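You operate a simulated robot arm through the tools that you are given. There is no shell and no other tool. Be economical: measure what you need, move in short steps, check, and stop when the job is done.

You are at the controls of a simulated two-armed robot. One attempt, no reset.

## Task
Pick up the motor with the smallest size on its label from the top of the vice cart with one hand, pass it to the other hand and put it on the top of the drawer cabinet. Set down upright: motor.
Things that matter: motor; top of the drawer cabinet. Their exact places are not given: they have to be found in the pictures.

It is judged by the outcome, as a careful person would: the job done as asked, and still so three seconds after it is handed in. It fails if anything else is knocked over, pushed out of place, dropped, spilled or broken.

## Robot
Two 7-joint arms with two-finger parallel grippers on one trunk, on a base that drives. Base frame: it is fixed to the floor where the robot stands at the start and does not move with it; the origin is under the middle of the robot, x ahead of it, y to its left, z up. Readings come in m, degrees, newtons and seconds.
The left shoulder is at the start at [0.05, 0.161, 1.173], the right one opposite. With the tool pointing down near the work surface each hand reaches from about 0.24 to 0.68 m from the robot's upright axis, wherever it stands, measured 20 degrees to its own side. Places, roughly: top of the drawer cabinet [-3.2, -2.7, 0.8]. Payload 3.43 kg a hand.
The TCP of each hand is the grasp point between the finger pads, 0.03 m short of the fingertips. In the tool frame z runs along the fingers and y along their closing line. The gripper opens to 0.094 m. The fingers are 0.028 m wide and 0.01 m thick; the gripper's body (0.05 by 0.096 m) begins 0.055 m behind the TCP.
Orientation is that of the tool frame in the base frame, as a unit quaternion [x, y, z, w]. With the fingers straight down and closing along the base's y, the tool's x points along the base's -x, its y along +y and its z along -z.

## Interface
- The arms move only by the tool step_arm. It takes "left_series", "right_series" or both (then of equal length, played together; a hand with none holds still); each is a list of rows, each a list of 6 numbers: the shift along the base's x, y, z in m, then the turn, a rotation vector about the base's x, y, z in degrees. In form: [[x, y, z, rx, ry, rz], ...]. A call has 1 to 10 rows; each row is the pose to reach, as a shift and turn from the pose commanded when the call began. "left_hand" and "right_hand" are, for a hand that has rows, the opening in per cent of the stroke, from 0 (shut) to 100 (fully open), set as the call begins (left out, the last holds). Each row takes 0.2 s and may step no farther than 0.05 m and 8.6 degrees from the row before; otherwise, or with a gripper value out of range, the whole call is refused. A pose out of reach is approached as far as the arm can. The call stops where the force on the tool passes 40 N (or 10 N more than at its start, if that is more) or the arm is blocked; 0.2 s more then pass. Each finger travels about 0.045 m/s and halts on what it meets, pressing with about 26 N; the grip force reading is that of the motor and also rises with nothing between the fingers. The clock runs only during rows and for 0.2 s after the last one: add rows that repeat a pose to give the fingers time. It gives the time, the measured TCP pose, the force on the tool (base axes), the opening and the grip force at its end, in the units of the frame above (readings bear some noise), with the torque about the TCP (base axes, N m) and any sound that the robot's microphone picked up, and new pictures: "show" is both (left out), scene, wrist or none (wrist: the cameras of the hands that moved).
- Cameras (640 x 400 px; columns grow to the right, rows downward): "scene" is now at [0.1308, -0.0086, 1.3134]; the picture's right is [-0.10, -1.00, 0.00], its down [-0.42, 0.04, -0.91] and it looks along [0.90, -0.09, -0.42] (base axes); focal length 250 px, centre (320, 200). "left" rides on the left gripper at [0.076, -0.014, -0.103] in its tool frame; the picture's right is [0.18, 0.98, 0.00], its down [-0.75, 0.14, -0.64] and it looks along [-0.63, 0.12, 0.77] (tool axes); focal length 243 px, centre (320, 200). "right" rides on the right gripper at [0.076, 0.014, -0.102] in its tool frame; the picture's right is [-0.18, 0.98, 0.00], its down [-0.75, -0.14, -0.64] and it looks along [-0.63, -0.12, 0.77] (tool axes); focal length 243 px, centre (320, 200).
- raise_lower(by): slides the trunk up (or, below 0, down) by that many m; the arms and the scene camera ride with it, the base frame stays. It gives what a move gives, with no picture.
- drive_base(legs): drives the robot by 1 to 6 legs, each [ahead, left, turn to the left] in m, m and degrees, along the robot's own axes; the way and the turn of a leg run together, so that a leg with both is an arc; at most 1.5 m and 180 degrees a leg. The arms and the cameras ride along, it lands a little off, and it stops where it bumps. It gives what a move gives, and a new picture of the scene camera.
- aim_head(pan, tilt): turns the head with the scene camera to pan (to the left, within 80 degrees either way) and tilt (down, from -29 to 69), counted from straight ahead of the robot. It gives what a move gives, and a new picture of the scene camera.
- measure_at(camera, pixels): there is no depth. For up to 12 entries [column, row, z] of the newest picture of that camera ("zoom" is the newest enlarged one), the place [x, y] in the base frame at which the ray of that pixel passes the height z, good to about 0.003 m. No time passes.
- inspect(camera, box): a new picture of the part [left, top, right, bottom] of that camera's present view, enlarged. No time passes.
- sign_off(): hands the job in; it is judged then, once.

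Go step by step. Measure first, check grasps and placings, and put right what went wrong. The budget is 80 turns and 260 pictures, counting those below and the enlarged ones. Unless the task says otherwise, let go and move clear before handing in, and close with one line.

The tools are called after ">>>" as a command line: name --argument value ..., lists and objects as JSON in quotes. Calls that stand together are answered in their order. step_arm: Moves the arms, as the interface text tells. Its arguments: {"type":"object","properties":{"left_series":{"type":"array"},"left_hand":{"type":"number"},"right_series":{"type":"array"},"right_hand":{"type":"number"},"show":{"type":"string","enum":["both","scene","wrist","none"]}},"required":[]} The other tools are called the same way: raise_lower (by) slides the trunk up or down; drive_base (legs) drives the base; aim_head (pan, tilt) turns the head that bears the scene camera; measure_at (camera, pixels) gives the place at which the rays of pixels pass given heights; inspect (camera, box) takes an enlarged picture of a part of a camera's view; sign_off () hands the job in.

At the start:

```text
time_s: 0.0
left_tcp_pos: [0.4565, 0.1007, 1.1833]
left_ee_rot: [-0.001, 1.0, 0.0, 0.001]
left_force: [0.4, -0.2, -0.1]
left_ft_torque: [0.01, 0.01, 0.0]
left_opening: 0.0939
left_gripper_force: 0.0
right_tcp_pos: [0.3924, -0.2271, 1.1131]
right_ee_rot: [0.002, 1.0, 0.0, -0.001]
right_force: [0.5, -0.8, 0.2]
right_ft_torque: [-0.03, 0.03, -0.01]
right_opening: 0.0938
right_gripper_force: 0.0
trunk travel left (down, up): [-0.2, 0.067]
robot x, y, heading: [0.0014, 0.0014, 0.1]
head pan, tilt: [-5.5, 24.7]
```

scene: 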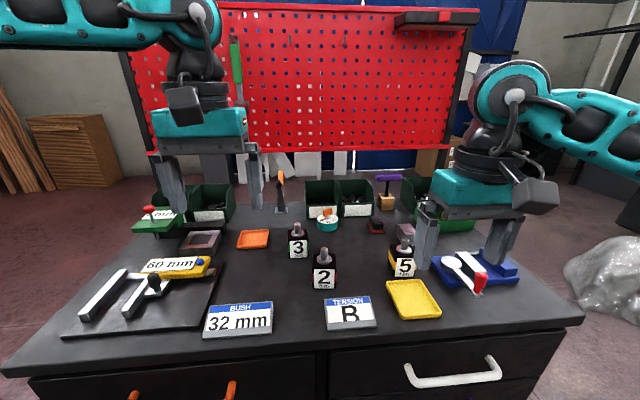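
right: 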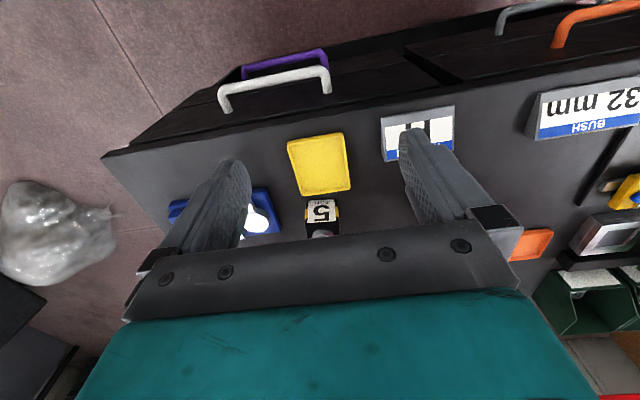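
left: 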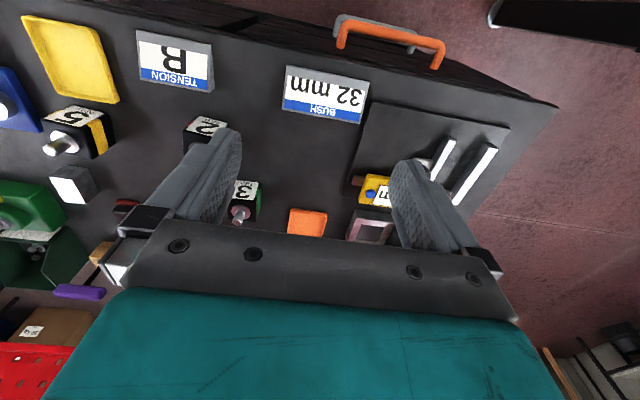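

Three motors with labels 3, 2 and 5 show near (298,243), (324,270), (403,262). I enlarge them to read the labels and check for others.

>>> inspect --camera "scene" --box '[260, 200, 440, 312]'

>>> inspect --camera "scene" --box '[100, 160, 300, 285]'

>>> inspect --camera "left" --box '[20, 80, 280, 242]'

```text
3.56 times, centred on (350, 256) of scene
```

zoom: 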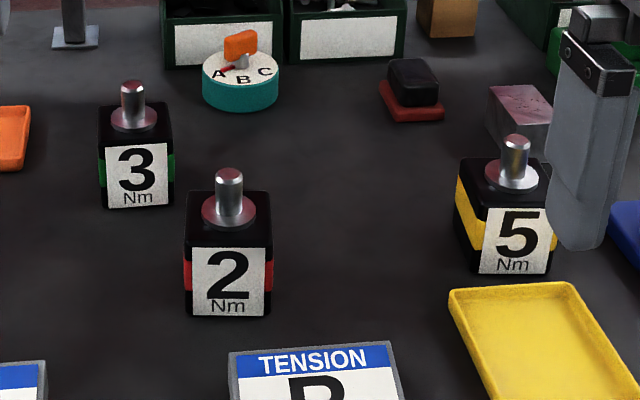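

```text
3.20 times, centred on (200, 222) of scene
```

zoom: 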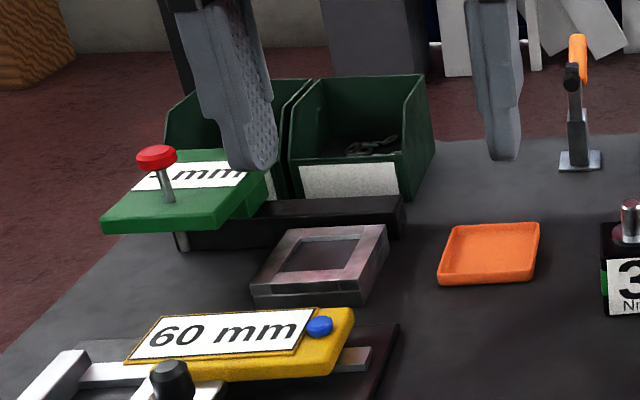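

```text
2.46 times, centred on (150, 161) of left
```

zoom: 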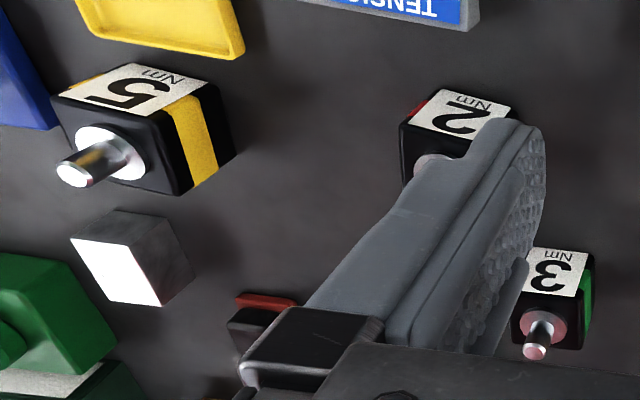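

The target is the 2 Nm motor. I find the table height by matching the TENSION plate corner and the 3 motor's label in two cameras.

>>> measure_at --camera "scene" --pixels '[[325, 298, 0.8], [325, 298, 0.85], [325, 298, 0.9], [371, 296, 0.8], [371, 296, 0.85], [371, 296, 0.9], [324, 288.6, 0.8], [324, 288.6, 0.85], [324, 288.6, 0.9], [324, 250, 0.9], [324, 250, 0.95]]'

>>> measure_at --camera "left" --pixels '[[213, 92, 0.8], [213, 92, 0.85], [213, 92, 0.9], [138, 78, 0.8], [138, 78, 0.85], [138, 78, 0.9], [207, 118, 0.8], [207, 118, 0.85], [207, 118, 0.9]]'

```text
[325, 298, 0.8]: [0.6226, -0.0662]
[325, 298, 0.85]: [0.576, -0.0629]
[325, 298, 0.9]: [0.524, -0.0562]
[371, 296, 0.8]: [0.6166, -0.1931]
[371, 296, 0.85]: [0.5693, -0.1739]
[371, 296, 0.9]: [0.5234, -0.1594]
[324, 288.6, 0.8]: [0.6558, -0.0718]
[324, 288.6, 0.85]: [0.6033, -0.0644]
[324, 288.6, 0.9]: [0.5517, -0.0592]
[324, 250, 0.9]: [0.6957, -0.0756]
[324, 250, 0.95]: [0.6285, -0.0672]
```

```text
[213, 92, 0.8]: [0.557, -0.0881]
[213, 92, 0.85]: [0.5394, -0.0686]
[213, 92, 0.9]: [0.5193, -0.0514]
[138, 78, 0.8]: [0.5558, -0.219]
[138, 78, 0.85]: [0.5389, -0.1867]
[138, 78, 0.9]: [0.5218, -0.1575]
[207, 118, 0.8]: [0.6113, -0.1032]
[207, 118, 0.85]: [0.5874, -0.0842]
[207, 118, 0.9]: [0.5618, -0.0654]
```

The 2 Nm motor stands at about x 0.6, y -0.07, with its label base at z ≈0.87. I move the left hand aside so that the scene view and the way are clear, and look with the right hand from behind the motor.

>>> step_arm --left_series '[[0, 0.05, 0, 0, 0, 0], [0, 0.1, 0, 0, 0, 0], [0, 0.15, 0, 0, 0, 0], [0, 0.2, 0, 0, 0, 0]]' --right_series '[[0.05, 0.03, 0, 0, 0, 0], [0.08, 0.07, 0, 0, 0, 0], [0.1, 0.11, 0, 0, 0, 0], [0.12, 0.15, 0, 0, 0, 0]]' --right_hand 100 --left_hand 100

```text
refused: row 1 steps farther than a row can; nothing moved
```

>>> step_arm --left_series '[[0, 0.04, 0, 0, 0, 0], [0, 0.08, 0, 0, 0, 0], [0, 0.12, 0, 0, 0, 0], [0, 0.16, 0, 0, 0, 0], [0, 0.2, 0, 0, 0, 0]]' --right_series '[[0.03, 0.03, 0, 0, 0, 0], [0.06, 0.06, 0, 0, 0, 0], [0.09, 0.09, 0, 0, 0, 0], [0.11, 0.12, 0, 0, 0, 0], [0.12, 0.15, 0, 0, 0, 0]]' --right_hand 100 --left_hand 100

```text
time_s: 1.2
left_tcp_pos: [0.454, 0.3031, 1.1837]
left_ee_rot: [-0.001, 1.0, -0.001, 0.001]
left_force: [-0.5, 1.3, -0.1]
left_ft_torque: [0.0, 0.02, 0.03]
left_opening: 0.0939
left_gripper_force: 0.1
right_tcp_pos: [0.5135, -0.0767, 1.1113]
right_ee_rot: [0.0, 1.0, 0.0, 0.0]
right_force: [-0.6, -0.1, -0.3]
right_ft_torque: [0.0, -0.02, -0.04]
right_opening: 0.0938
right_gripper_force: 0.2
trunk travel left (down, up): [-0.2, 0.067]
robot x, y, heading: [0.0012, 0.0031, -0.0]
head pan, tilt: [-5.5, 24.7]
```

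scene: 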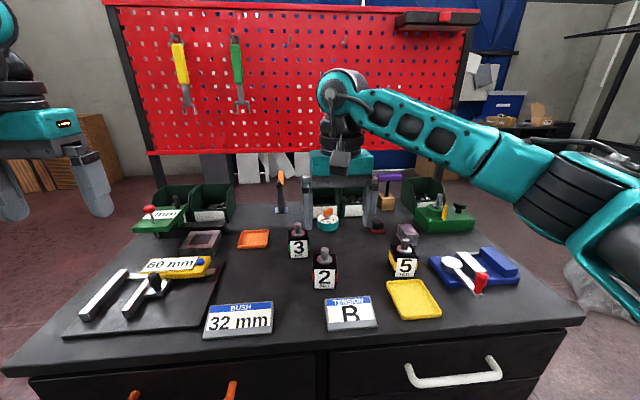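
right: 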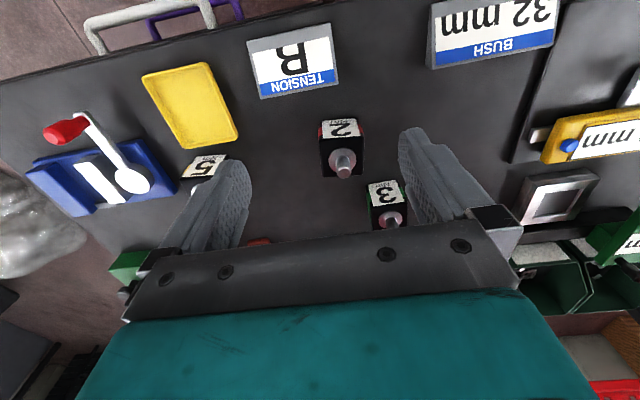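
left: 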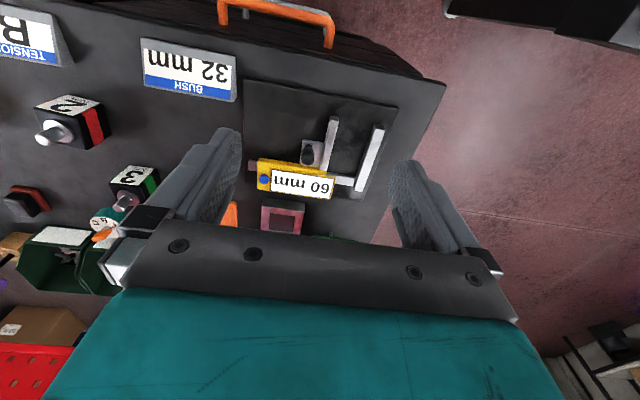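

Now all views see motor 2 clearly (scene (324,270), right (341,147), left (70,125)). I enlarge all three to fix its corners.

>>> inspect --camera "right" --box '[280, 90, 440, 190]'

>>> inspect --camera "left" --box '[0, 75, 160, 175]'

>>> inspect --camera "scene" --box '[260, 220, 388, 300]'

```text
4.00 times, centred on (360, 140) of right
```

zoom: 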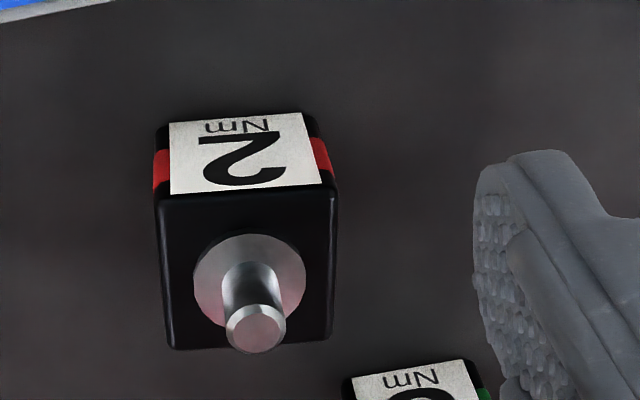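

```text
4.00 times, centred on (80, 125) of left
```

zoom: 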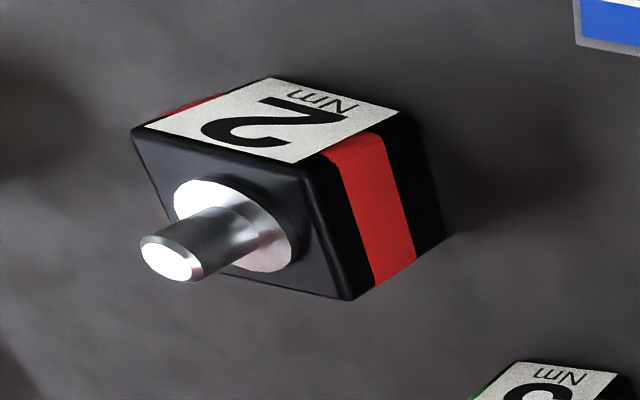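

```text
5.00 times, centred on (324, 260) of scene
```

zoom: 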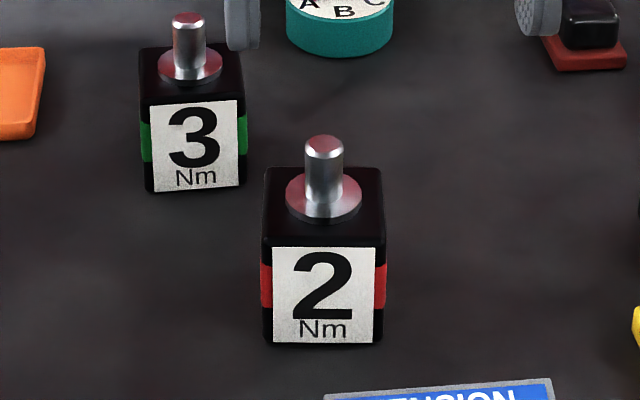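

I triangulate the front bottom-left corner, front top-left corner, back top-left corner and shaft tip from three cameras.

>>> measure_at --camera "scene" --pixels '[[313, 288.6, 0.86], [313, 288.6, 0.88], [312.4, 268.4, 0.92], [312.4, 268.4, 0.94], [313.6, 253.6, 0.92], [313.6, 253.6, 0.94], [324.8, 248.6, 0.95], [324.8, 248.6, 0.97], [336.6, 268.4, 0.93], [336.6, 288.6, 0.87]]'

>>> measure_at --camera "right" --pixels '[[358, 118, 0.86], [358, 118, 0.88], [364.25, 137, 0.92], [364.25, 137, 0.94], [362.5, 175, 0.92], [362.5, 175, 0.94], [344, 172, 0.95], [344, 172, 0.97], [319, 140, 0.93], [322, 176, 0.93]]'

>>> measure_at --camera "left" --pixels '[[101, 103, 0.86], [101, 103, 0.88], [75.5, 119.5, 0.92], [75.5, 119.5, 0.94], [87.5, 149.5, 0.92], [87.5, 149.5, 0.94], [41.75, 140.5, 0.95], [41.75, 140.5, 0.97]]'

```text
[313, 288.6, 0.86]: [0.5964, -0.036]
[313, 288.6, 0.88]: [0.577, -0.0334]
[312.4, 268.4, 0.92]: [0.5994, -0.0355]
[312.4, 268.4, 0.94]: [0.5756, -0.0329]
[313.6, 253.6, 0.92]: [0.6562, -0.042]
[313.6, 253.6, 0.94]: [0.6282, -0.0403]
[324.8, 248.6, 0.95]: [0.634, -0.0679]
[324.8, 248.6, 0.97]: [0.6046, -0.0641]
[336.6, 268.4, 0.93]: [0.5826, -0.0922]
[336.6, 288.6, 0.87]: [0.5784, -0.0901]
```

```text
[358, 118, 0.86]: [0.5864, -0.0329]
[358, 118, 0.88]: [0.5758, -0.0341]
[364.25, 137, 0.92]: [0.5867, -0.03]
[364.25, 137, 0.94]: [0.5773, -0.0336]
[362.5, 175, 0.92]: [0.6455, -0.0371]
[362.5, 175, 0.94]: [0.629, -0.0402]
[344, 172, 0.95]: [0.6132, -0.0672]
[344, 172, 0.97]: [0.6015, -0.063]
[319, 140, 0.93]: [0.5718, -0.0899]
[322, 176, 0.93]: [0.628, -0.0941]
```

```text
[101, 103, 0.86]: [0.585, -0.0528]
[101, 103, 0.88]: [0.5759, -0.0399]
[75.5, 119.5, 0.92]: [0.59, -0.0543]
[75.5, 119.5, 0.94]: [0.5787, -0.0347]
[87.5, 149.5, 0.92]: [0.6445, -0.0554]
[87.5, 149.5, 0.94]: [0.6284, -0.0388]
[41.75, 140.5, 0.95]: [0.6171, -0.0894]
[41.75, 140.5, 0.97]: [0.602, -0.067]
```

Table z ≈0.88, motor body about 0.055 wide, top 0.94, shaft tip (0.602, -0.065, 0.972), yawed about -8°. I bring the right hand over it, fingertips still above the shaft.

>>> step_arm --right_series '[[0.03, 0.004, 0, 0, 0, -4], [0.06, 0.008, 0, 0, 0, -8], [0.0885, 0.0115, 0, 0, 0, -8], [0.0885, 0.0115, -0.04, 0, 0, -8], [0.0885, 0.0115, -0.075, 0, 0, -8], [0.0885, 0.0115, -0.075, 0, 0, -8]]'

```text
time_s: 2.6
left_tcp_pos: [0.4531, 0.3005, 1.1837]
left_ee_rot: [-0.001, 1.0, -0.001, 0.0]
left_force: [0.3, -0.4, -1.4]
left_ft_torque: [0.0, 0.01, -0.02]
left_opening: 0.0944
left_gripper_force: 0.1
right_tcp_pos: [0.6028, -0.0654, 1.0368]
right_ee_rot: [0.071, 0.997, 0.001, 0.0]
right_force: [0.4, -0.6, -0.4]
right_ft_torque: [-0.01, 0.01, -0.01]
right_opening: 0.0938
right_gripper_force: 0.1
trunk travel left (down, up): [-0.2, 0.067]
robot x, y, heading: [0.0001, 0.0001, -0.3]
head pan, tilt: [-5.5, 24.7]
```

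scene: 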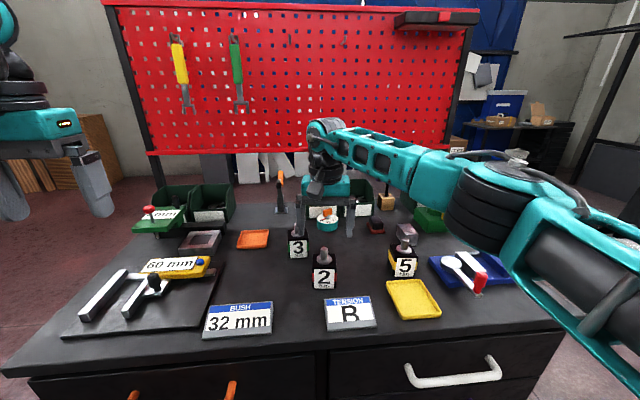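
right: 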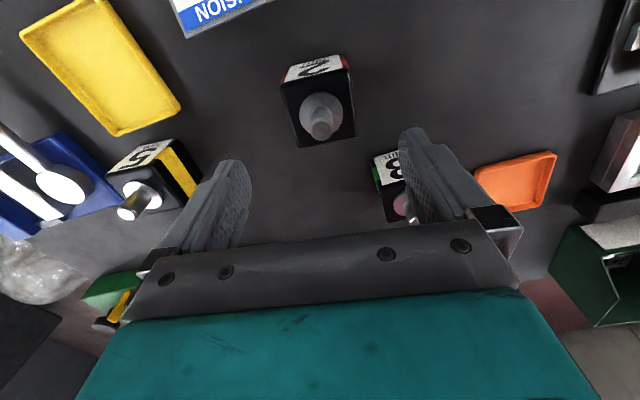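

The hand is level above the motor; I check the motor's top corners and motor 3's nearest corner against the finger paths.

>>> inspect --camera "right" --box '[260, 30, 436, 240]'

>>> measure_at --camera "right" --pixels '[[283, 87, 0.94], [350, 71, 0.94], [298, 147, 0.94], [356, 136, 0.94], [322, 136, 0.972], [374, 156, 0.94], [378, 188, 0.94]]'

```text
1.90 times, centred on (348, 135) of right
```

zoom: 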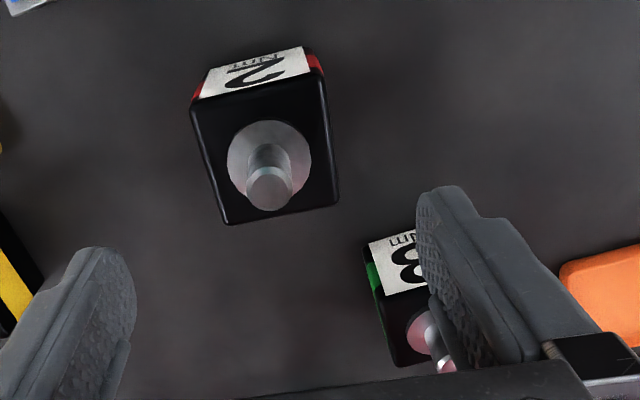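

```text
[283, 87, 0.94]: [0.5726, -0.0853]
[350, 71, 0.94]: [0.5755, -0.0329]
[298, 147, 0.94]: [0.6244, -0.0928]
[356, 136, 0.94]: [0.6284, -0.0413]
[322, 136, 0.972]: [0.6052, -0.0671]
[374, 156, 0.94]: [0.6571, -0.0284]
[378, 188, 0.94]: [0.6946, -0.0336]
```

Motor centre (0.601, -0.064) lies under the TCP; motor 3 starts at x 0.657, clear of the fingers. I go down to TCP z 0.93 and then close.

>>> step_arm --right_series '[[-0.001, 0.001, -0.04, 0, 0, 0], [-0.001, 0.001, -0.08, 0, 0, 0], [-0.001, 0.001, -0.107, 0, 0, 0], [-0.001, 0.001, -0.107, 0, 0, 0]]'

>>> step_arm --right_series '[[0, 0, 0, 0, 0, 0], [0, 0, 0, 0, 0, 0], [0, 0, 0, 0, 0, 0], [0, 0, 0, 0, 0, 0], [0, 0, 0, 0, 0, 0]]' --right_hand 0

```text
time_s: 3.6
left_tcp_pos: [0.4529, 0.3019, 1.1833]
left_ee_rot: [-0.001, 1.0, 0.0, 0.0]
left_force: [0.1, 0.1, -1.1]
left_ft_torque: [0.02, 0.01, -0.01]
left_opening: 0.0942
left_gripper_force: 0.1
right_tcp_pos: [0.6011, -0.0654, 0.9313]
right_ee_rot: [0.071, 0.998, 0.0, 0.0]
right_force: [-0.1, 0.5, 0.4]
right_ft_torque: [-0.01, -0.02, 0.0]
right_opening: 0.0939
right_gripper_force: 0.1
trunk travel left (down, up): [-0.2, 0.067]
robot x, y, heading: [0.0027, 0.0015, -0.1]
head pan, tilt: [-5.5, 24.7]
```

scene: 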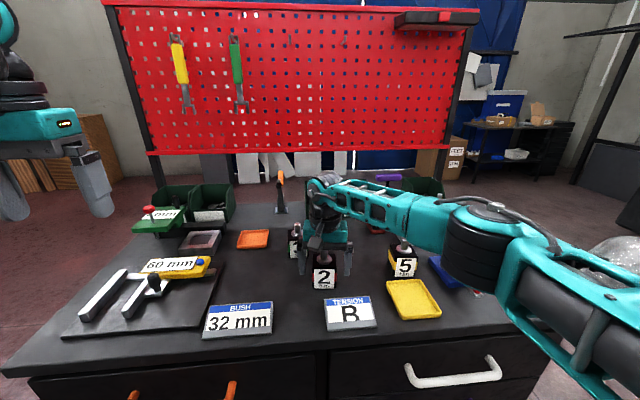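
right: 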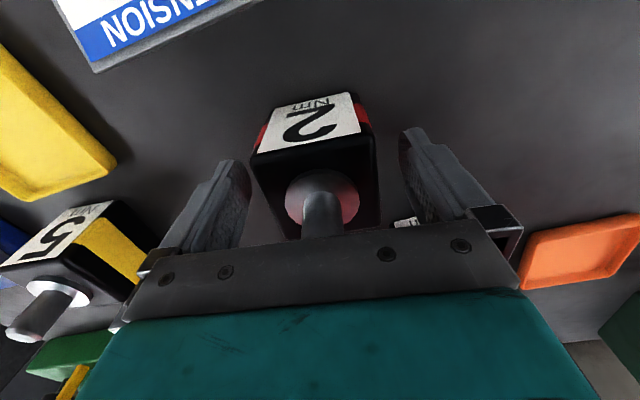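

```text
time_s: 4.8
left_tcp_pos: [0.4542, 0.3013, 1.1841]
left_ee_rot: [-0.001, 1.0, 0.0, 0.001]
left_force: [-0.4, 0.5, -0.2]
left_ft_torque: [-0.02, 0.03, 0.0]
left_opening: 0.0938
left_gripper_force: 0.1
right_tcp_pos: [0.6002, -0.0649, 0.9319]
right_ee_rot: [0.07, 0.998, 0.001, 0.0]
right_force: [0.2, 1.8, -0.2]
right_ft_torque: [0.0, -0.11, 0.09]
right_opening: 0.0617
right_gripper_force: 25.9
trunk travel left (down, up): [-0.2, 0.067]
robot x, y, heading: [0.0, 0.0007, 0.1]
head pan, tilt: [-5.5, 24.7]
```

scene: 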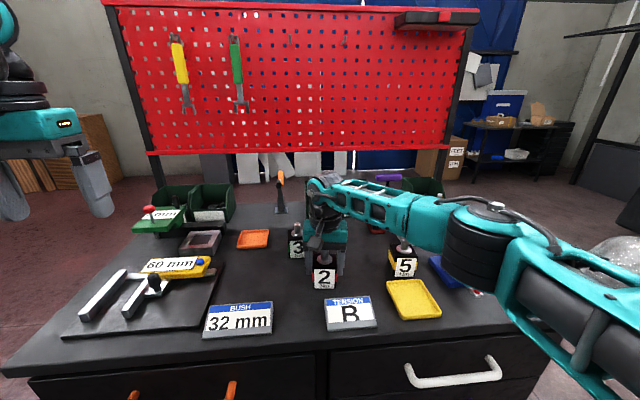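
right: 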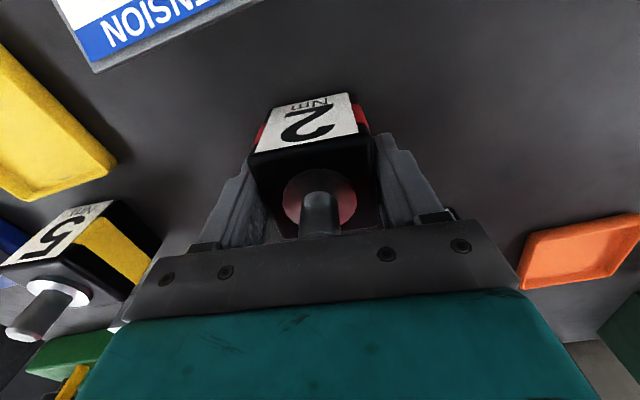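

The fingers halted at 0.062 with 26 N on the motor. I lift straight up by 0.2 m.

>>> step_arm --right_series '[[0, 0, 0.02, 0, 0, 0], [0, 0, 0.05, 0, 0, 0], [0, 0, 0.09, 0, 0, 0], [0, 0, 0.13, 0, 0, 0], [0, 0, 0.17, 0, 0, 0], [0, 0, 0.2, 0, 0, 0], [0, 0, 0.2, 0, 0, 0]]'

```text
time_s: 6.4
left_tcp_pos: [0.4545, 0.3014, 1.1834]
left_ee_rot: [-0.001, 1.0, 0.0, 0.0]
left_force: [-0.2, -0.5, -0.4]
left_ft_torque: [0.01, -0.01, -0.02]
left_opening: 0.0941
left_gripper_force: 0.1
right_tcp_pos: [0.6002, -0.0634, 1.1295]
right_ee_rot: [0.071, 0.998, 0.001, -0.001]
right_force: [-0.2, 0.0, -4.1]
right_ft_torque: [0.02, -0.03, 0.04]
right_opening: 0.0614
right_gripper_force: 25.9
trunk travel left (down, up): [-0.2, 0.067]
robot x, y, heading: [0.0014, 0.0001, 0.1]
head pan, tilt: [-5.5, 24.7]
```

scene: 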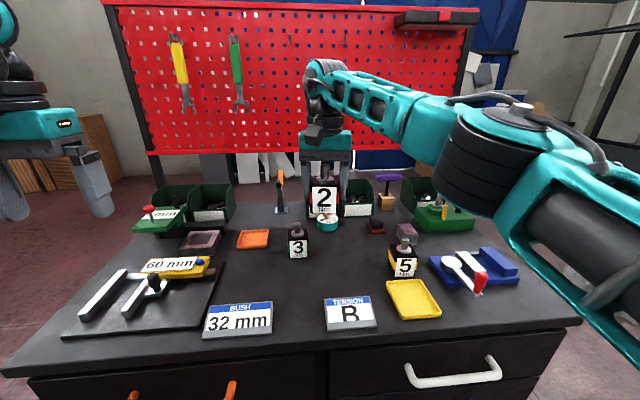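
right: 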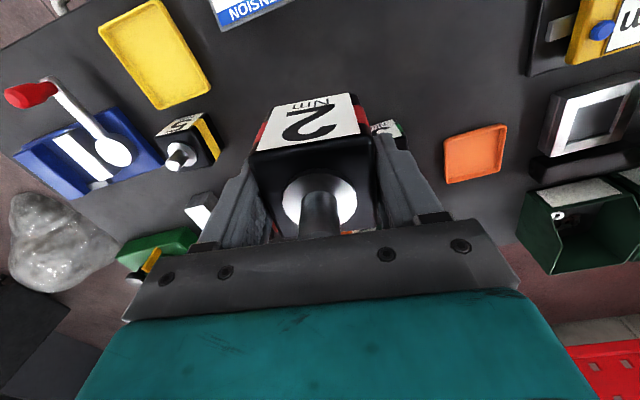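

The motor came up (4 N, level). Before the handover I look round to see the room for driving.

>>> aim_head --pan -80 --tilt 22

>>> aim_head --pan 80 --tilt 22

```text
time_s: 7.9
left_tcp_pos: [0.4543, 0.3013, 1.1836]
left_ee_rot: [-0.002, 1.0, 0.0, 0.0]
left_force: [-1.1, 0.3, -0.1]
left_ft_torque: [0.01, -0.01, 0.01]
left_opening: 0.094
left_gripper_force: 0.0
right_tcp_pos: [0.6, -0.0634, 1.1305]
right_ee_rot: [0.071, 0.997, 0.001, -0.001]
right_force: [0.1, 0.4, -4.5]
right_ft_torque: [-0.02, 0.0, -0.02]
right_opening: 0.0611
right_gripper_force: 26.3
trunk travel left (down, up): [-0.2, 0.067]
robot x, y, heading: [-0.0022, -0.0001, 0.1]
head pan, tilt: [-80.0, 22.0]
```

scene: 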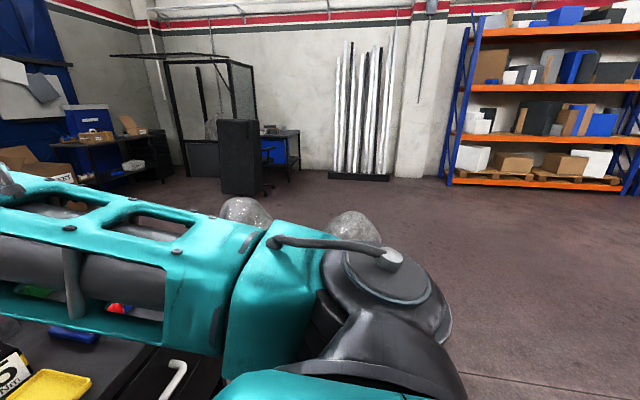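

```text
time_s: 10.3
left_tcp_pos: [0.453, 0.3008, 1.1837]
left_ee_rot: [-0.001, 1.0, 0.0, 0.0]
left_force: [-0.6, -0.1, -0.9]
left_ft_torque: [0.0, -0.01, 0.0]
left_opening: 0.0939
left_gripper_force: 0.0
right_tcp_pos: [0.5994, -0.0647, 1.1303]
right_ee_rot: [0.07, 0.998, 0.001, -0.001]
right_force: [0.2, 0.1, -4.8]
right_ft_torque: [0.01, -0.02, 0.01]
right_opening: 0.0614
right_gripper_force: 26.2
trunk travel left (down, up): [-0.2, 0.067]
robot x, y, heading: [0.0007, -0.0004, 0.2]
head pan, tilt: [80.0, 22.0]
```

scene: 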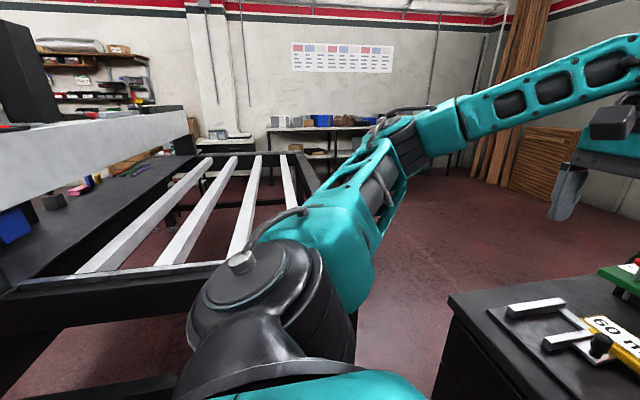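

The left side has a work frame close by while the right is open, so I do the handover here, above the cart. First the right hand brings the motor nearer and turns +28°, while the left hand yaws in place.

>>> step_arm --right_series '[[-0.015, 0, 0.005, 0, 0, 0], [-0.03, 0, 0.01, 0, 0, 4], [-0.05, 0, 0.015, 0, 0, 8], [-0.07, 0, 0.02, 0, 0, 12], [-0.09, 0, 0.02, 0, 0, 16], [-0.11, 0, 0.02, 0, 0, 20], [-0.13, 0, 0.02, 0, 0, 24], [-0.14, 0, 0.02, 0, 0, 28], [-0.14, 0, 0.02, 0, 0, 28]]' --left_series '[[0, 0, 0, 0, 0, 8], [0, 0, 0, 0, 0, 16], [0, 0, 0, 0, 0, 24], [0, 0, 0, 0, 0, 32], [0, 0, 0, 0, 0, 40], [0, 0, 0, 0, 0, 48], [0, 0, 0, 0, 0, 56], [0, 0, 0, 0, 0, 64], [0, 0, 0, 0, 0, 64]]' --show "none"

>>> aim_head --pan 0 --tilt 20

```text
time_s: 12.3
left_tcp_pos: [0.4568, 0.3006, 1.1826]
left_ee_rot: [-0.531, 0.847, 0.0, 0.0]
left_force: [0.3, -0.1, -0.2]
left_ft_torque: [0.01, -0.01, 0.01]
left_opening: 0.0941
left_gripper_force: 0.0
right_tcp_pos: [0.4627, -0.0646, 1.1487]
right_ee_rot: [-0.174, 0.985, 0.0, -0.001]
right_force: [-0.2, 0.0, -5.6]
right_ft_torque: [0.02, 0.02, -0.02]
right_opening: 0.0614
right_gripper_force: 26.3
trunk travel left (down, up): [-0.2, 0.067]
robot x, y, heading: [-0.0001, -0.0016, 0.1]
head pan, tilt: [80.0, 22.0]
```

```text
time_s: 13.9
left_tcp_pos: [0.457, 0.3007, 1.1819]
left_ee_rot: [-0.532, 0.847, 0.001, 0.0]
left_force: [-0.4, -0.7, -0.9]
left_ft_torque: [-0.01, -0.03, -0.04]
left_opening: 0.0939
left_gripper_force: 0.1
right_tcp_pos: [0.4614, -0.0636, 1.1503]
right_ee_rot: [-0.173, 0.985, 0.001, -0.001]
right_force: [-0.5, -1.1, -5.1]
right_ft_torque: [0.01, 0.0, 0.01]
right_opening: 0.0614
right_gripper_force: 26.5
trunk travel left (down, up): [-0.2, 0.067]
robot x, y, heading: [-0.0019, 0.0029, -0.2]
head pan, tilt: [0.0, 20.0]
```

scene: 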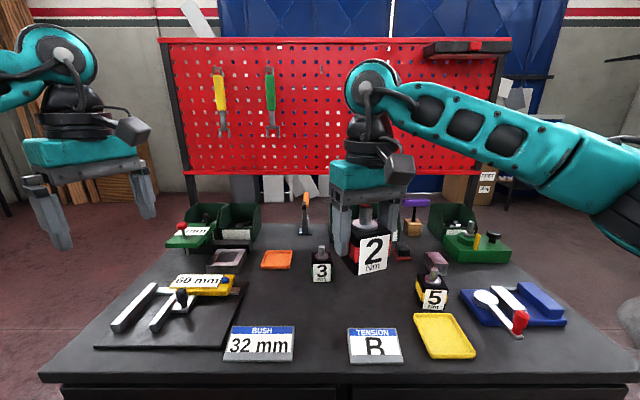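

Both turned as commanded. I finish the left yaw (+46° more), then pitch it up in the next call.

>>> step_arm --left_series '[[0, 0, 0, 0, 0, 8], [0, 0, 0, 0, 0, 16], [0, 0, 0, 0, 0, 24], [0, 0, 0, 0, 0, 32], [0, 0, 0, 0, 0, 40], [0, 0, 0, 0, 0, 46], [0, 0, 0, 0, 0, 46]]' --show "scene"

>>> step_arm --left_series '[[0, 0, 0, -7.52, -2.736, 0], [0, 0, -0.01, -15.04, -5.472, 0], [0, 0, -0.02, -22.56, -8.208, 0], [0, 0, -0.02, -30.08, -10.944, 0], [0, 0, -0.02, -37.6, -13.68, 0], [0, 0, -0.02, -45.12, -16.416, 0], [0, 0, -0.02, -52.64, -19.152, 0], [0, 0, -0.02, -60.16, -21.888, 0], [0, 0, -0.02, -67.68, -24.624, 0], [0, 0, -0.02, -70.48, -25.65, 0]]' --show "both"

```text
time_s: 15.5
left_tcp_pos: [0.4568, 0.3009, 1.183]
left_ee_rot: [0.82, -0.572, -0.001, 0.0]
left_force: [-0.3, -0.2, 0.5]
left_ft_torque: [0.0, -0.01, 0.02]
left_opening: 0.094
left_gripper_force: 0.0
right_tcp_pos: [0.4624, -0.0639, 1.1495]
right_ee_rot: [-0.172, 0.985, 0.001, -0.001]
right_force: [-0.7, -0.8, -5.0]
right_ft_torque: [0.0, 0.01, 0.02]
right_opening: 0.0614
right_gripper_force: 26.3
trunk travel left (down, up): [-0.2, 0.067]
robot x, y, heading: [0.001, 0.0003, 0.3]
head pan, tilt: [0.0, 20.0]
```

scene: 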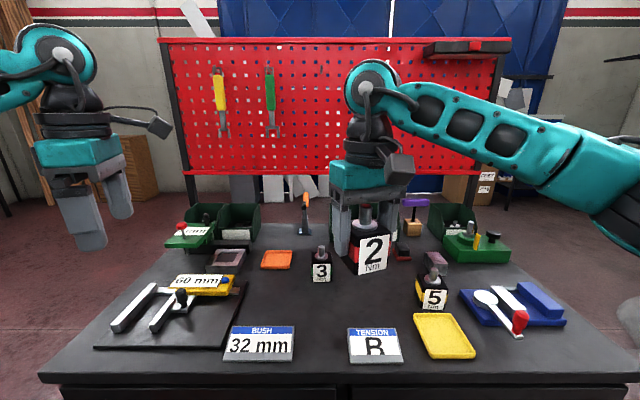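

```text
time_s: 17.7
left_tcp_pos: [0.4562, 0.2999, 1.1632]
left_ee_rot: [0.65, -0.454, 0.499, 0.35]
left_force: [-0.6, 0.6, 1.1]
left_ft_torque: [0.03, 0.0, -0.03]
left_opening: 0.0939
left_gripper_force: 0.0
right_tcp_pos: [0.4633, -0.065, 1.1506]
right_ee_rot: [-0.173, 0.985, 0.001, -0.001]
right_force: [0.9, 0.0, -4.3]
right_ft_torque: [0.02, 0.0, -0.03]
right_opening: 0.0611
right_gripper_force: 25.7
trunk travel left (down, up): [-0.2, 0.067]
robot x, y, heading: [0.0027, -0.0025, 0.1]
head pan, tilt: [0.0, 20.0]
```

scene: 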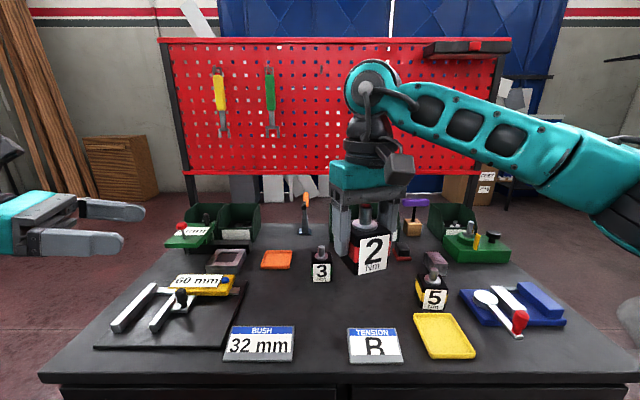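
left: 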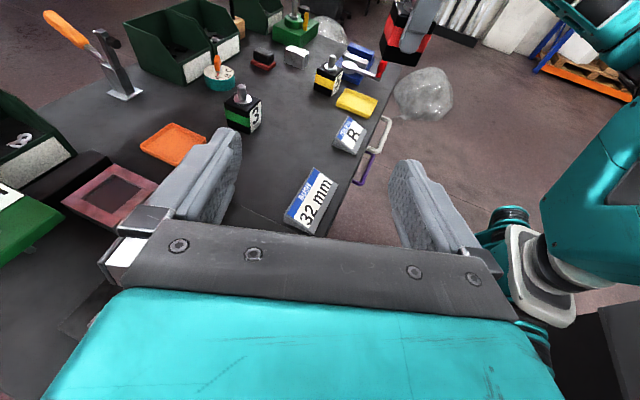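

The left hand now points along (0.33,-0.91,-0.26) with its camera up, as wanted. I bring it to 0.12 m short of the motor and look.

>>> step_arm --left_series '[[-0.008, -0.045, 0, 0, 0, 0], [-0.016, -0.09, 0, 0, 0, 0], [-0.024, -0.135, 0, 0, 0, 0], [-0.032, -0.18, 0, 0, 0, 0], [-0.037, -0.21, -0.002, 0, 0, 0], [-0.04, -0.233, -0.003, 0, 0, 0], [-0.04, -0.233, -0.003, 0, 0, 0]]'

```text
time_s: 19.3
left_tcp_pos: [0.417, 0.0671, 1.1597]
left_ee_rot: [0.65, -0.454, 0.499, 0.349]
left_force: [-0.2, 0.5, -0.2]
left_ft_torque: [0.0, -0.01, 0.0]
left_opening: 0.094
left_gripper_force: 0.1
right_tcp_pos: [0.4613, -0.0639, 1.1507]
right_ee_rot: [-0.173, 0.985, 0.001, -0.001]
right_force: [-0.1, -0.2, -4.0]
right_ft_torque: [0.01, -0.02, 0.0]
right_opening: 0.0614
right_gripper_force: 26.1
trunk travel left (down, up): [-0.2, 0.067]
robot x, y, heading: [-0.0032, 0.0018, 0.2]
head pan, tilt: [0.0, 20.0]
```

scene: 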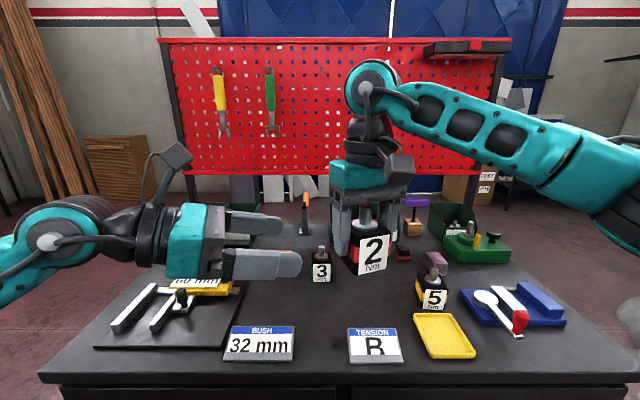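
left: 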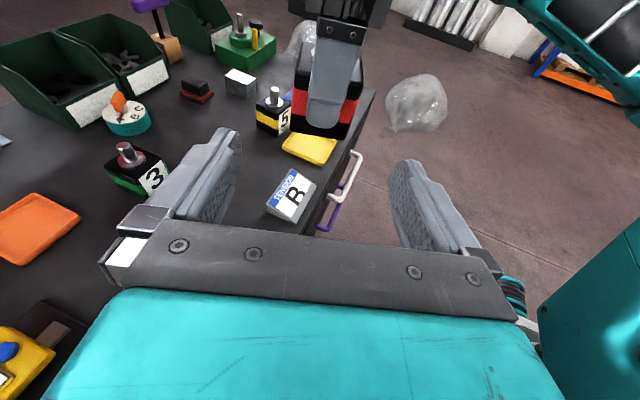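

The motor hangs square in front of the left hand ((328,100) in the left view). I check where its bottom edge lies.

>>> inspect --camera "left" --box '[240, 0, 420, 150]'

>>> measure_at --camera "left" --pixels '[[292, 130, 1.09], [292, 130, 1.1], [347, 138, 1.09], [347, 138, 1.1], [367, 90, 1.1]]'

```text
2.67 times, centred on (330, 75) of left
```

zoom: 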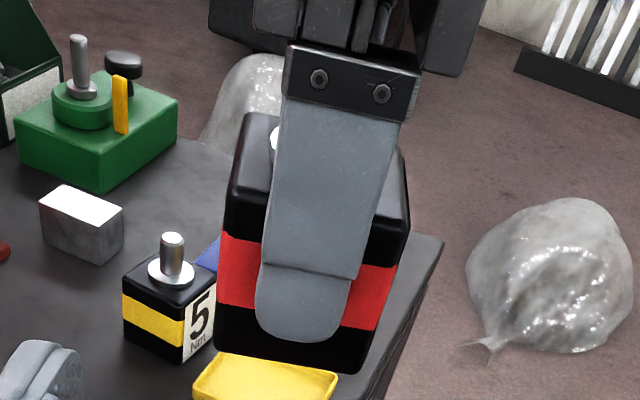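

```text
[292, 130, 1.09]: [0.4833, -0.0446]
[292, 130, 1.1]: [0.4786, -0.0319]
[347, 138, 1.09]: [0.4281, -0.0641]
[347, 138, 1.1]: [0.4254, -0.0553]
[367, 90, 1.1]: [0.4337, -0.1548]
```

The near face bottom fits z ≈1.10, centred on (0.452,-0.044), as expected. I advance in short steps to straddle the motor.

>>> step_arm --left_series '[[0.0, 0, -0.025, 0, 0, 0], [0.012, -0.036, -0.028, 0, 0, 0], [0.02, -0.06, -0.029, 0, 0, 0], [0.028, -0.084, -0.029, 0, 0, 0], [0.034, -0.1, -0.029, 0, 0, 0], [0.038, -0.113, -0.029, 0, 0, 0], [0.038, -0.113, -0.029, 0, 0, 0]]'

```text
time_s: 20.9
left_tcp_pos: [0.4548, -0.044, 1.1301]
left_ee_rot: [0.651, -0.454, 0.498, 0.349]
left_force: [0.3, -0.3, 0.0]
left_ft_torque: [-0.02, -0.02, -0.02]
left_opening: 0.0941
left_gripper_force: 0.1
right_tcp_pos: [0.4626, -0.0647, 1.1499]
right_ee_rot: [-0.173, 0.985, 0.001, -0.001]
right_force: [0.0, -0.9, -4.4]
right_ft_torque: [-0.05, 0.02, -0.03]
right_opening: 0.0612
right_gripper_force: 26.4
trunk travel left (down, up): [-0.2, 0.067]
robot x, y, heading: [-0.0038, -0.0005, 0.0]
head pan, tilt: [0.0, 20.0]
```

scene: 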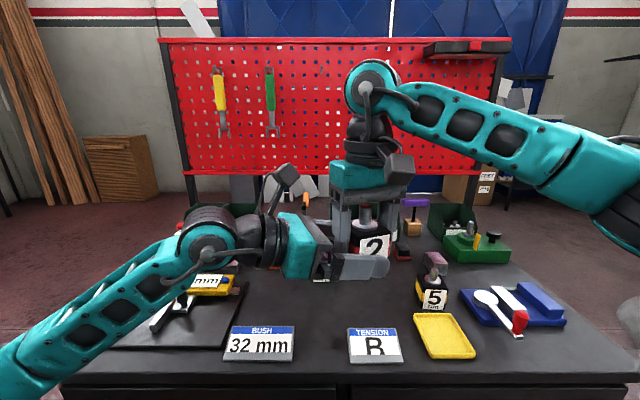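
left: 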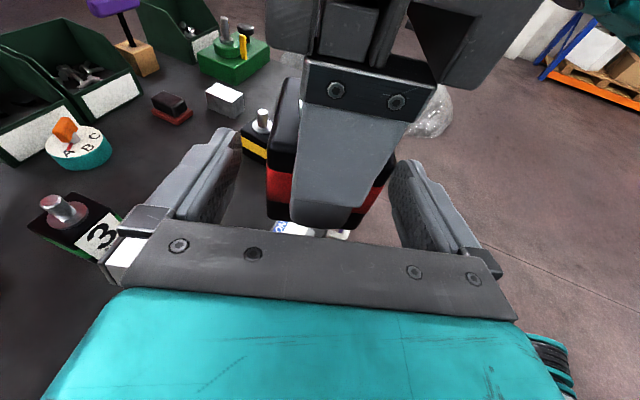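

The left fingers straddle the motor without contact. I close the left hand.

>>> step_arm --left_series '[[0, 0, 0, 0, 0, 0], [0, 0, 0, 0, 0, 0], [0, 0, 0, 0, 0, 0], [0, 0, 0, 0, 0, 0], [0, 0, 0, 0, 0, 0]]' --left_hand 0

```text
time_s: 22.1
left_tcp_pos: [0.4538, -0.0436, 1.1297]
left_ee_rot: [0.65, -0.455, 0.498, 0.35]
left_force: [-6.1, -1.8, 0.9]
left_ft_torque: [0.06, -0.08, -0.05]
left_opening: 0.0612
left_gripper_force: 25.7
right_tcp_pos: [0.4632, -0.0661, 1.1513]
right_ee_rot: [-0.173, 0.985, 0.001, 0.0]
right_force: [5.6, 2.0, -5.8]
right_ft_torque: [0.0, -0.09, -0.09]
right_opening: 0.061
right_gripper_force: 26.3
trunk travel left (down, up): [-0.2, 0.067]
robot x, y, heading: [-0.0007, 0.0012, 0.2]
head pan, tilt: [0.0, 20.0]
```

scene: 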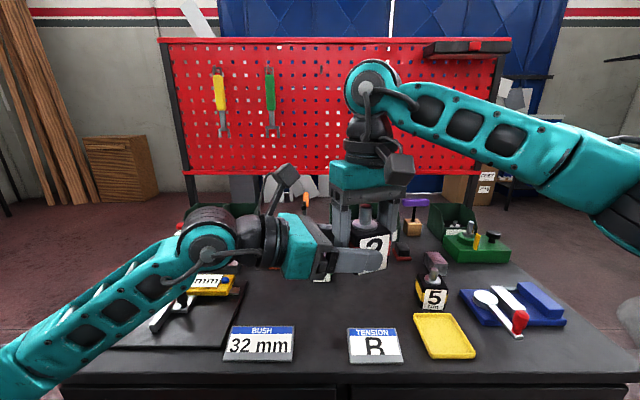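
left: 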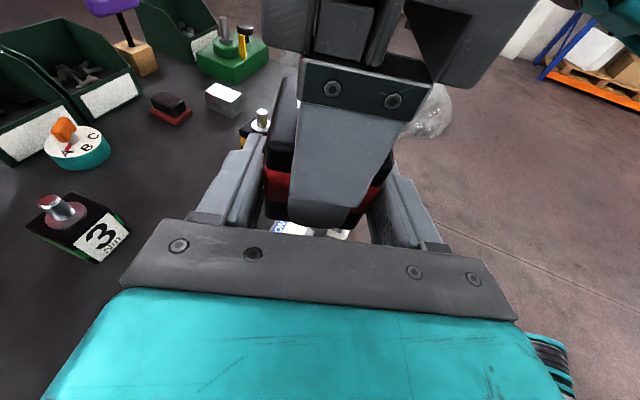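

Both hands hold the motor (left 0.061, 26 N). I open the right hand a little and check that the left carries the weight.

>>> step_arm --right_series '[[0, 0, 0, 0, 0, 0], [0, 0, 0, 0, 0, 0], [0, 0, 0, 0, 0, 0], [0, 0, 0, 0, 0, 0]]' --right_hand 84 --show "none"

>>> inspect --camera "scene" --box '[250, 150, 430, 300]'

>>> inspect --camera "right" --box '[0, 0, 640, 400]'

```text
time_s: 23.1
left_tcp_pos: [0.455, -0.0443, 1.1297]
left_ee_rot: [0.651, -0.454, 0.499, 0.349]
left_force: [0.2, 0.5, 0.1]
left_ft_torque: [0.1, 0.02, 0.02]
left_opening: 0.0613
left_gripper_force: 25.6
right_tcp_pos: [0.4622, -0.0644, 1.1505]
right_ee_rot: [-0.172, 0.985, 0.0, -0.001]
right_force: [-0.6, 0.6, 0.4]
right_ft_torque: [0.0, 0.01, -0.02]
right_opening: 0.0791
right_gripper_force: 0.0
trunk travel left (down, up): [-0.2, 0.067]
robot x, y, heading: [0.0011, 0.0001, 0.1]
head pan, tilt: [0.0, 20.0]
```

```text
2.67 times, centred on (340, 225) of scene
```

zoom: 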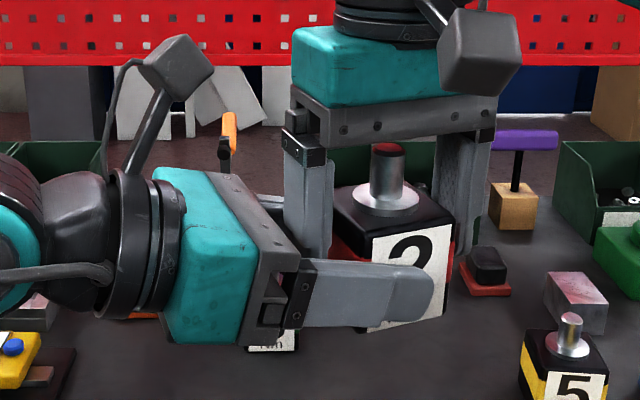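

```text
1.00 times, centred on (320, 200) of right (not enlarged: the box is as wide or as high as the picture)
```

zoom: 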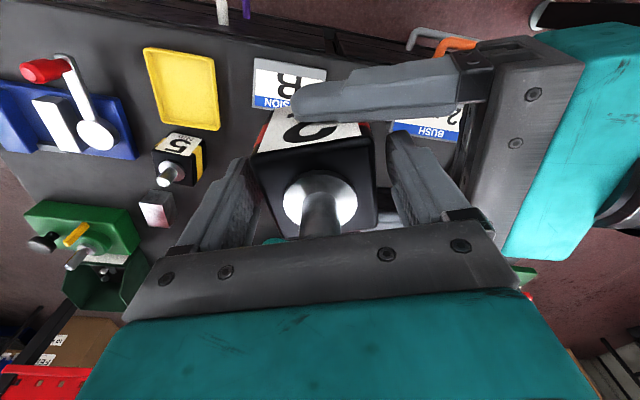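

The right fingers are free (0.079 open, no force) and the motor stays put in the left grip. I raise the right hand straight up out of the way, slowly at first.

>>> step_arm --right_series '[[0, 0, 0.01, 0, 0, 0], [0, 0, 0.03, 0, 0, 0], [0, 0, 0.06, 0, 0, 0], [0, 0, 0.1, 0, 0, 0], [0, 0, 0.13, 0, 0, 0], [0, 0, 0.13, 0, 0, 0]]'

```text
time_s: 24.5
left_tcp_pos: [0.4551, -0.0437, 1.1299]
left_ee_rot: [0.651, -0.454, 0.498, 0.349]
left_force: [0.5, 0.5, 1.5]
left_ft_torque: [0.11, 0.07, -0.02]
left_opening: 0.0612
left_gripper_force: 26.3
right_tcp_pos: [0.4641, -0.0646, 1.2811]
right_ee_rot: [-0.173, 0.985, 0.001, -0.001]
right_force: [-0.3, 0.4, -0.1]
right_ft_torque: [-0.01, -0.01, 0.01]
right_opening: 0.0787
right_gripper_force: 0.1
trunk travel left (down, up): [-0.2, 0.067]
robot x, y, heading: [0.0014, 0.0, -0.1]
head pan, tilt: [0.0, 20.0]
```

scene: 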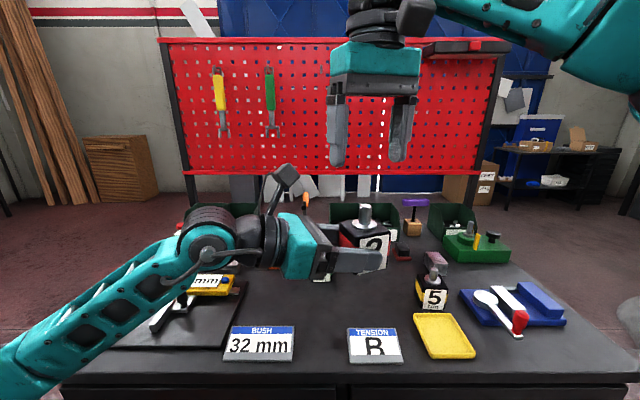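
right: 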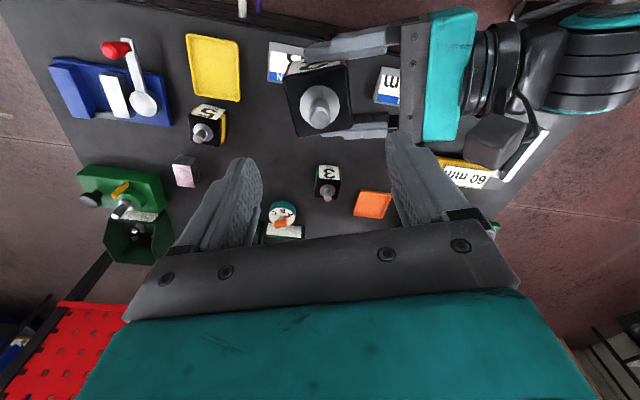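

The left hand holds the motor alone. I draw the right hand back and to the right, and look to the right rear for the cabinet and the way.

>>> step_arm --right_series '[[-0.02, -0.04, 0, 0, 0, 0], [-0.04, -0.08, 0, 0, 0, 0], [-0.06, -0.12, 0, 0, 0, 0], [-0.08, -0.16, 0, 0, 0, 0], [-0.1, -0.2, -0.03, 0, 0, 0], [-0.12, -0.22, -0.06, 0, 0, 0], [-0.13, -0.23, -0.1, 0, 0, 0]]' --left_series '[[-0.01, 0.01, 0, 0, 0, 0], [-0.02, 0.02, 0, 0, 0, 0], [-0.03, 0.03, 0, 0, 0, 0], [-0.04, 0.04, 0, 0, 0, 0], [-0.05, 0.05, 0.01, 0, 0, 0], [-0.06, 0.06, 0.02, 0, 0, 0], [-0.07, 0.07, 0.02, 0, 0, 0]]' --show "none"

>>> aim_head --pan -80 --tilt 35

>>> aim_head --pan 80 --tilt 45

```text
refused: row 5 steps farther than a row can; nothing moved
```

```text
time_s: 26.0
left_tcp_pos: [0.4556, -0.0444, 1.1299]
left_ee_rot: [0.651, -0.454, 0.498, 0.349]
left_force: [0.2, 0.8, 0.6]
left_ft_torque: [0.11, 0.07, -0.02]
left_opening: 0.0611
left_gripper_force: 26.1
right_tcp_pos: [0.4647, -0.0642, 1.2807]
right_ee_rot: [-0.173, 0.985, 0.001, -0.001]
right_force: [0.6, 0.8, 0.2]
right_ft_torque: [0.0, 0.01, -0.01]
right_opening: 0.0789
right_gripper_force: 0.0
trunk travel left (down, up): [-0.2, 0.067]
robot x, y, heading: [0.0029, 0.0001, -0.1]
head pan, tilt: [-80.0, 35.0]
```

scene: 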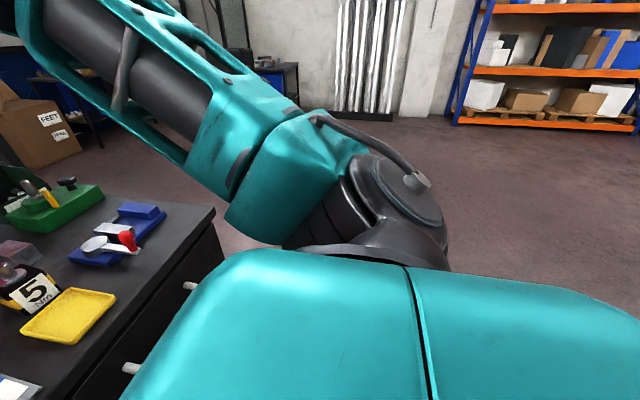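

```text
time_s: 28.4
left_tcp_pos: [0.4547, -0.0442, 1.1305]
left_ee_rot: [0.651, -0.454, 0.498, 0.349]
left_force: [-0.4, 0.6, 0.6]
left_ft_torque: [0.13, 0.03, 0.0]
left_opening: 0.0611
left_gripper_force: 25.7
right_tcp_pos: [0.4657, -0.0646, 1.2803]
right_ee_rot: [-0.173, 0.985, 0.0, -0.002]
right_force: [-0.7, -0.2, 0.5]
right_ft_torque: [0.02, 0.0, -0.03]
right_opening: 0.0791
right_gripper_force: 0.1
trunk travel left (down, up): [-0.2, 0.067]
robot x, y, heading: [-0.0025, 0.0, -0.3]
head pan, tilt: [80.0, 45.0]
```

scene: 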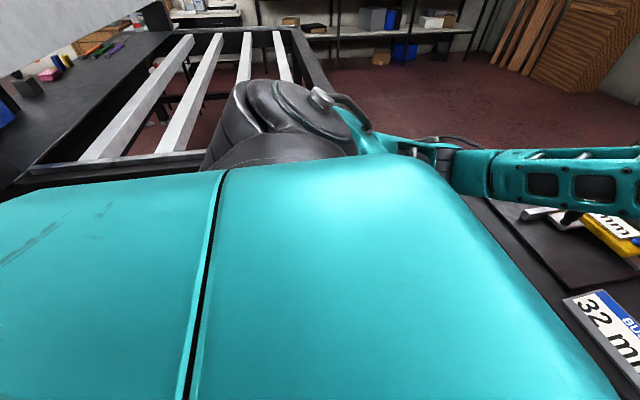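

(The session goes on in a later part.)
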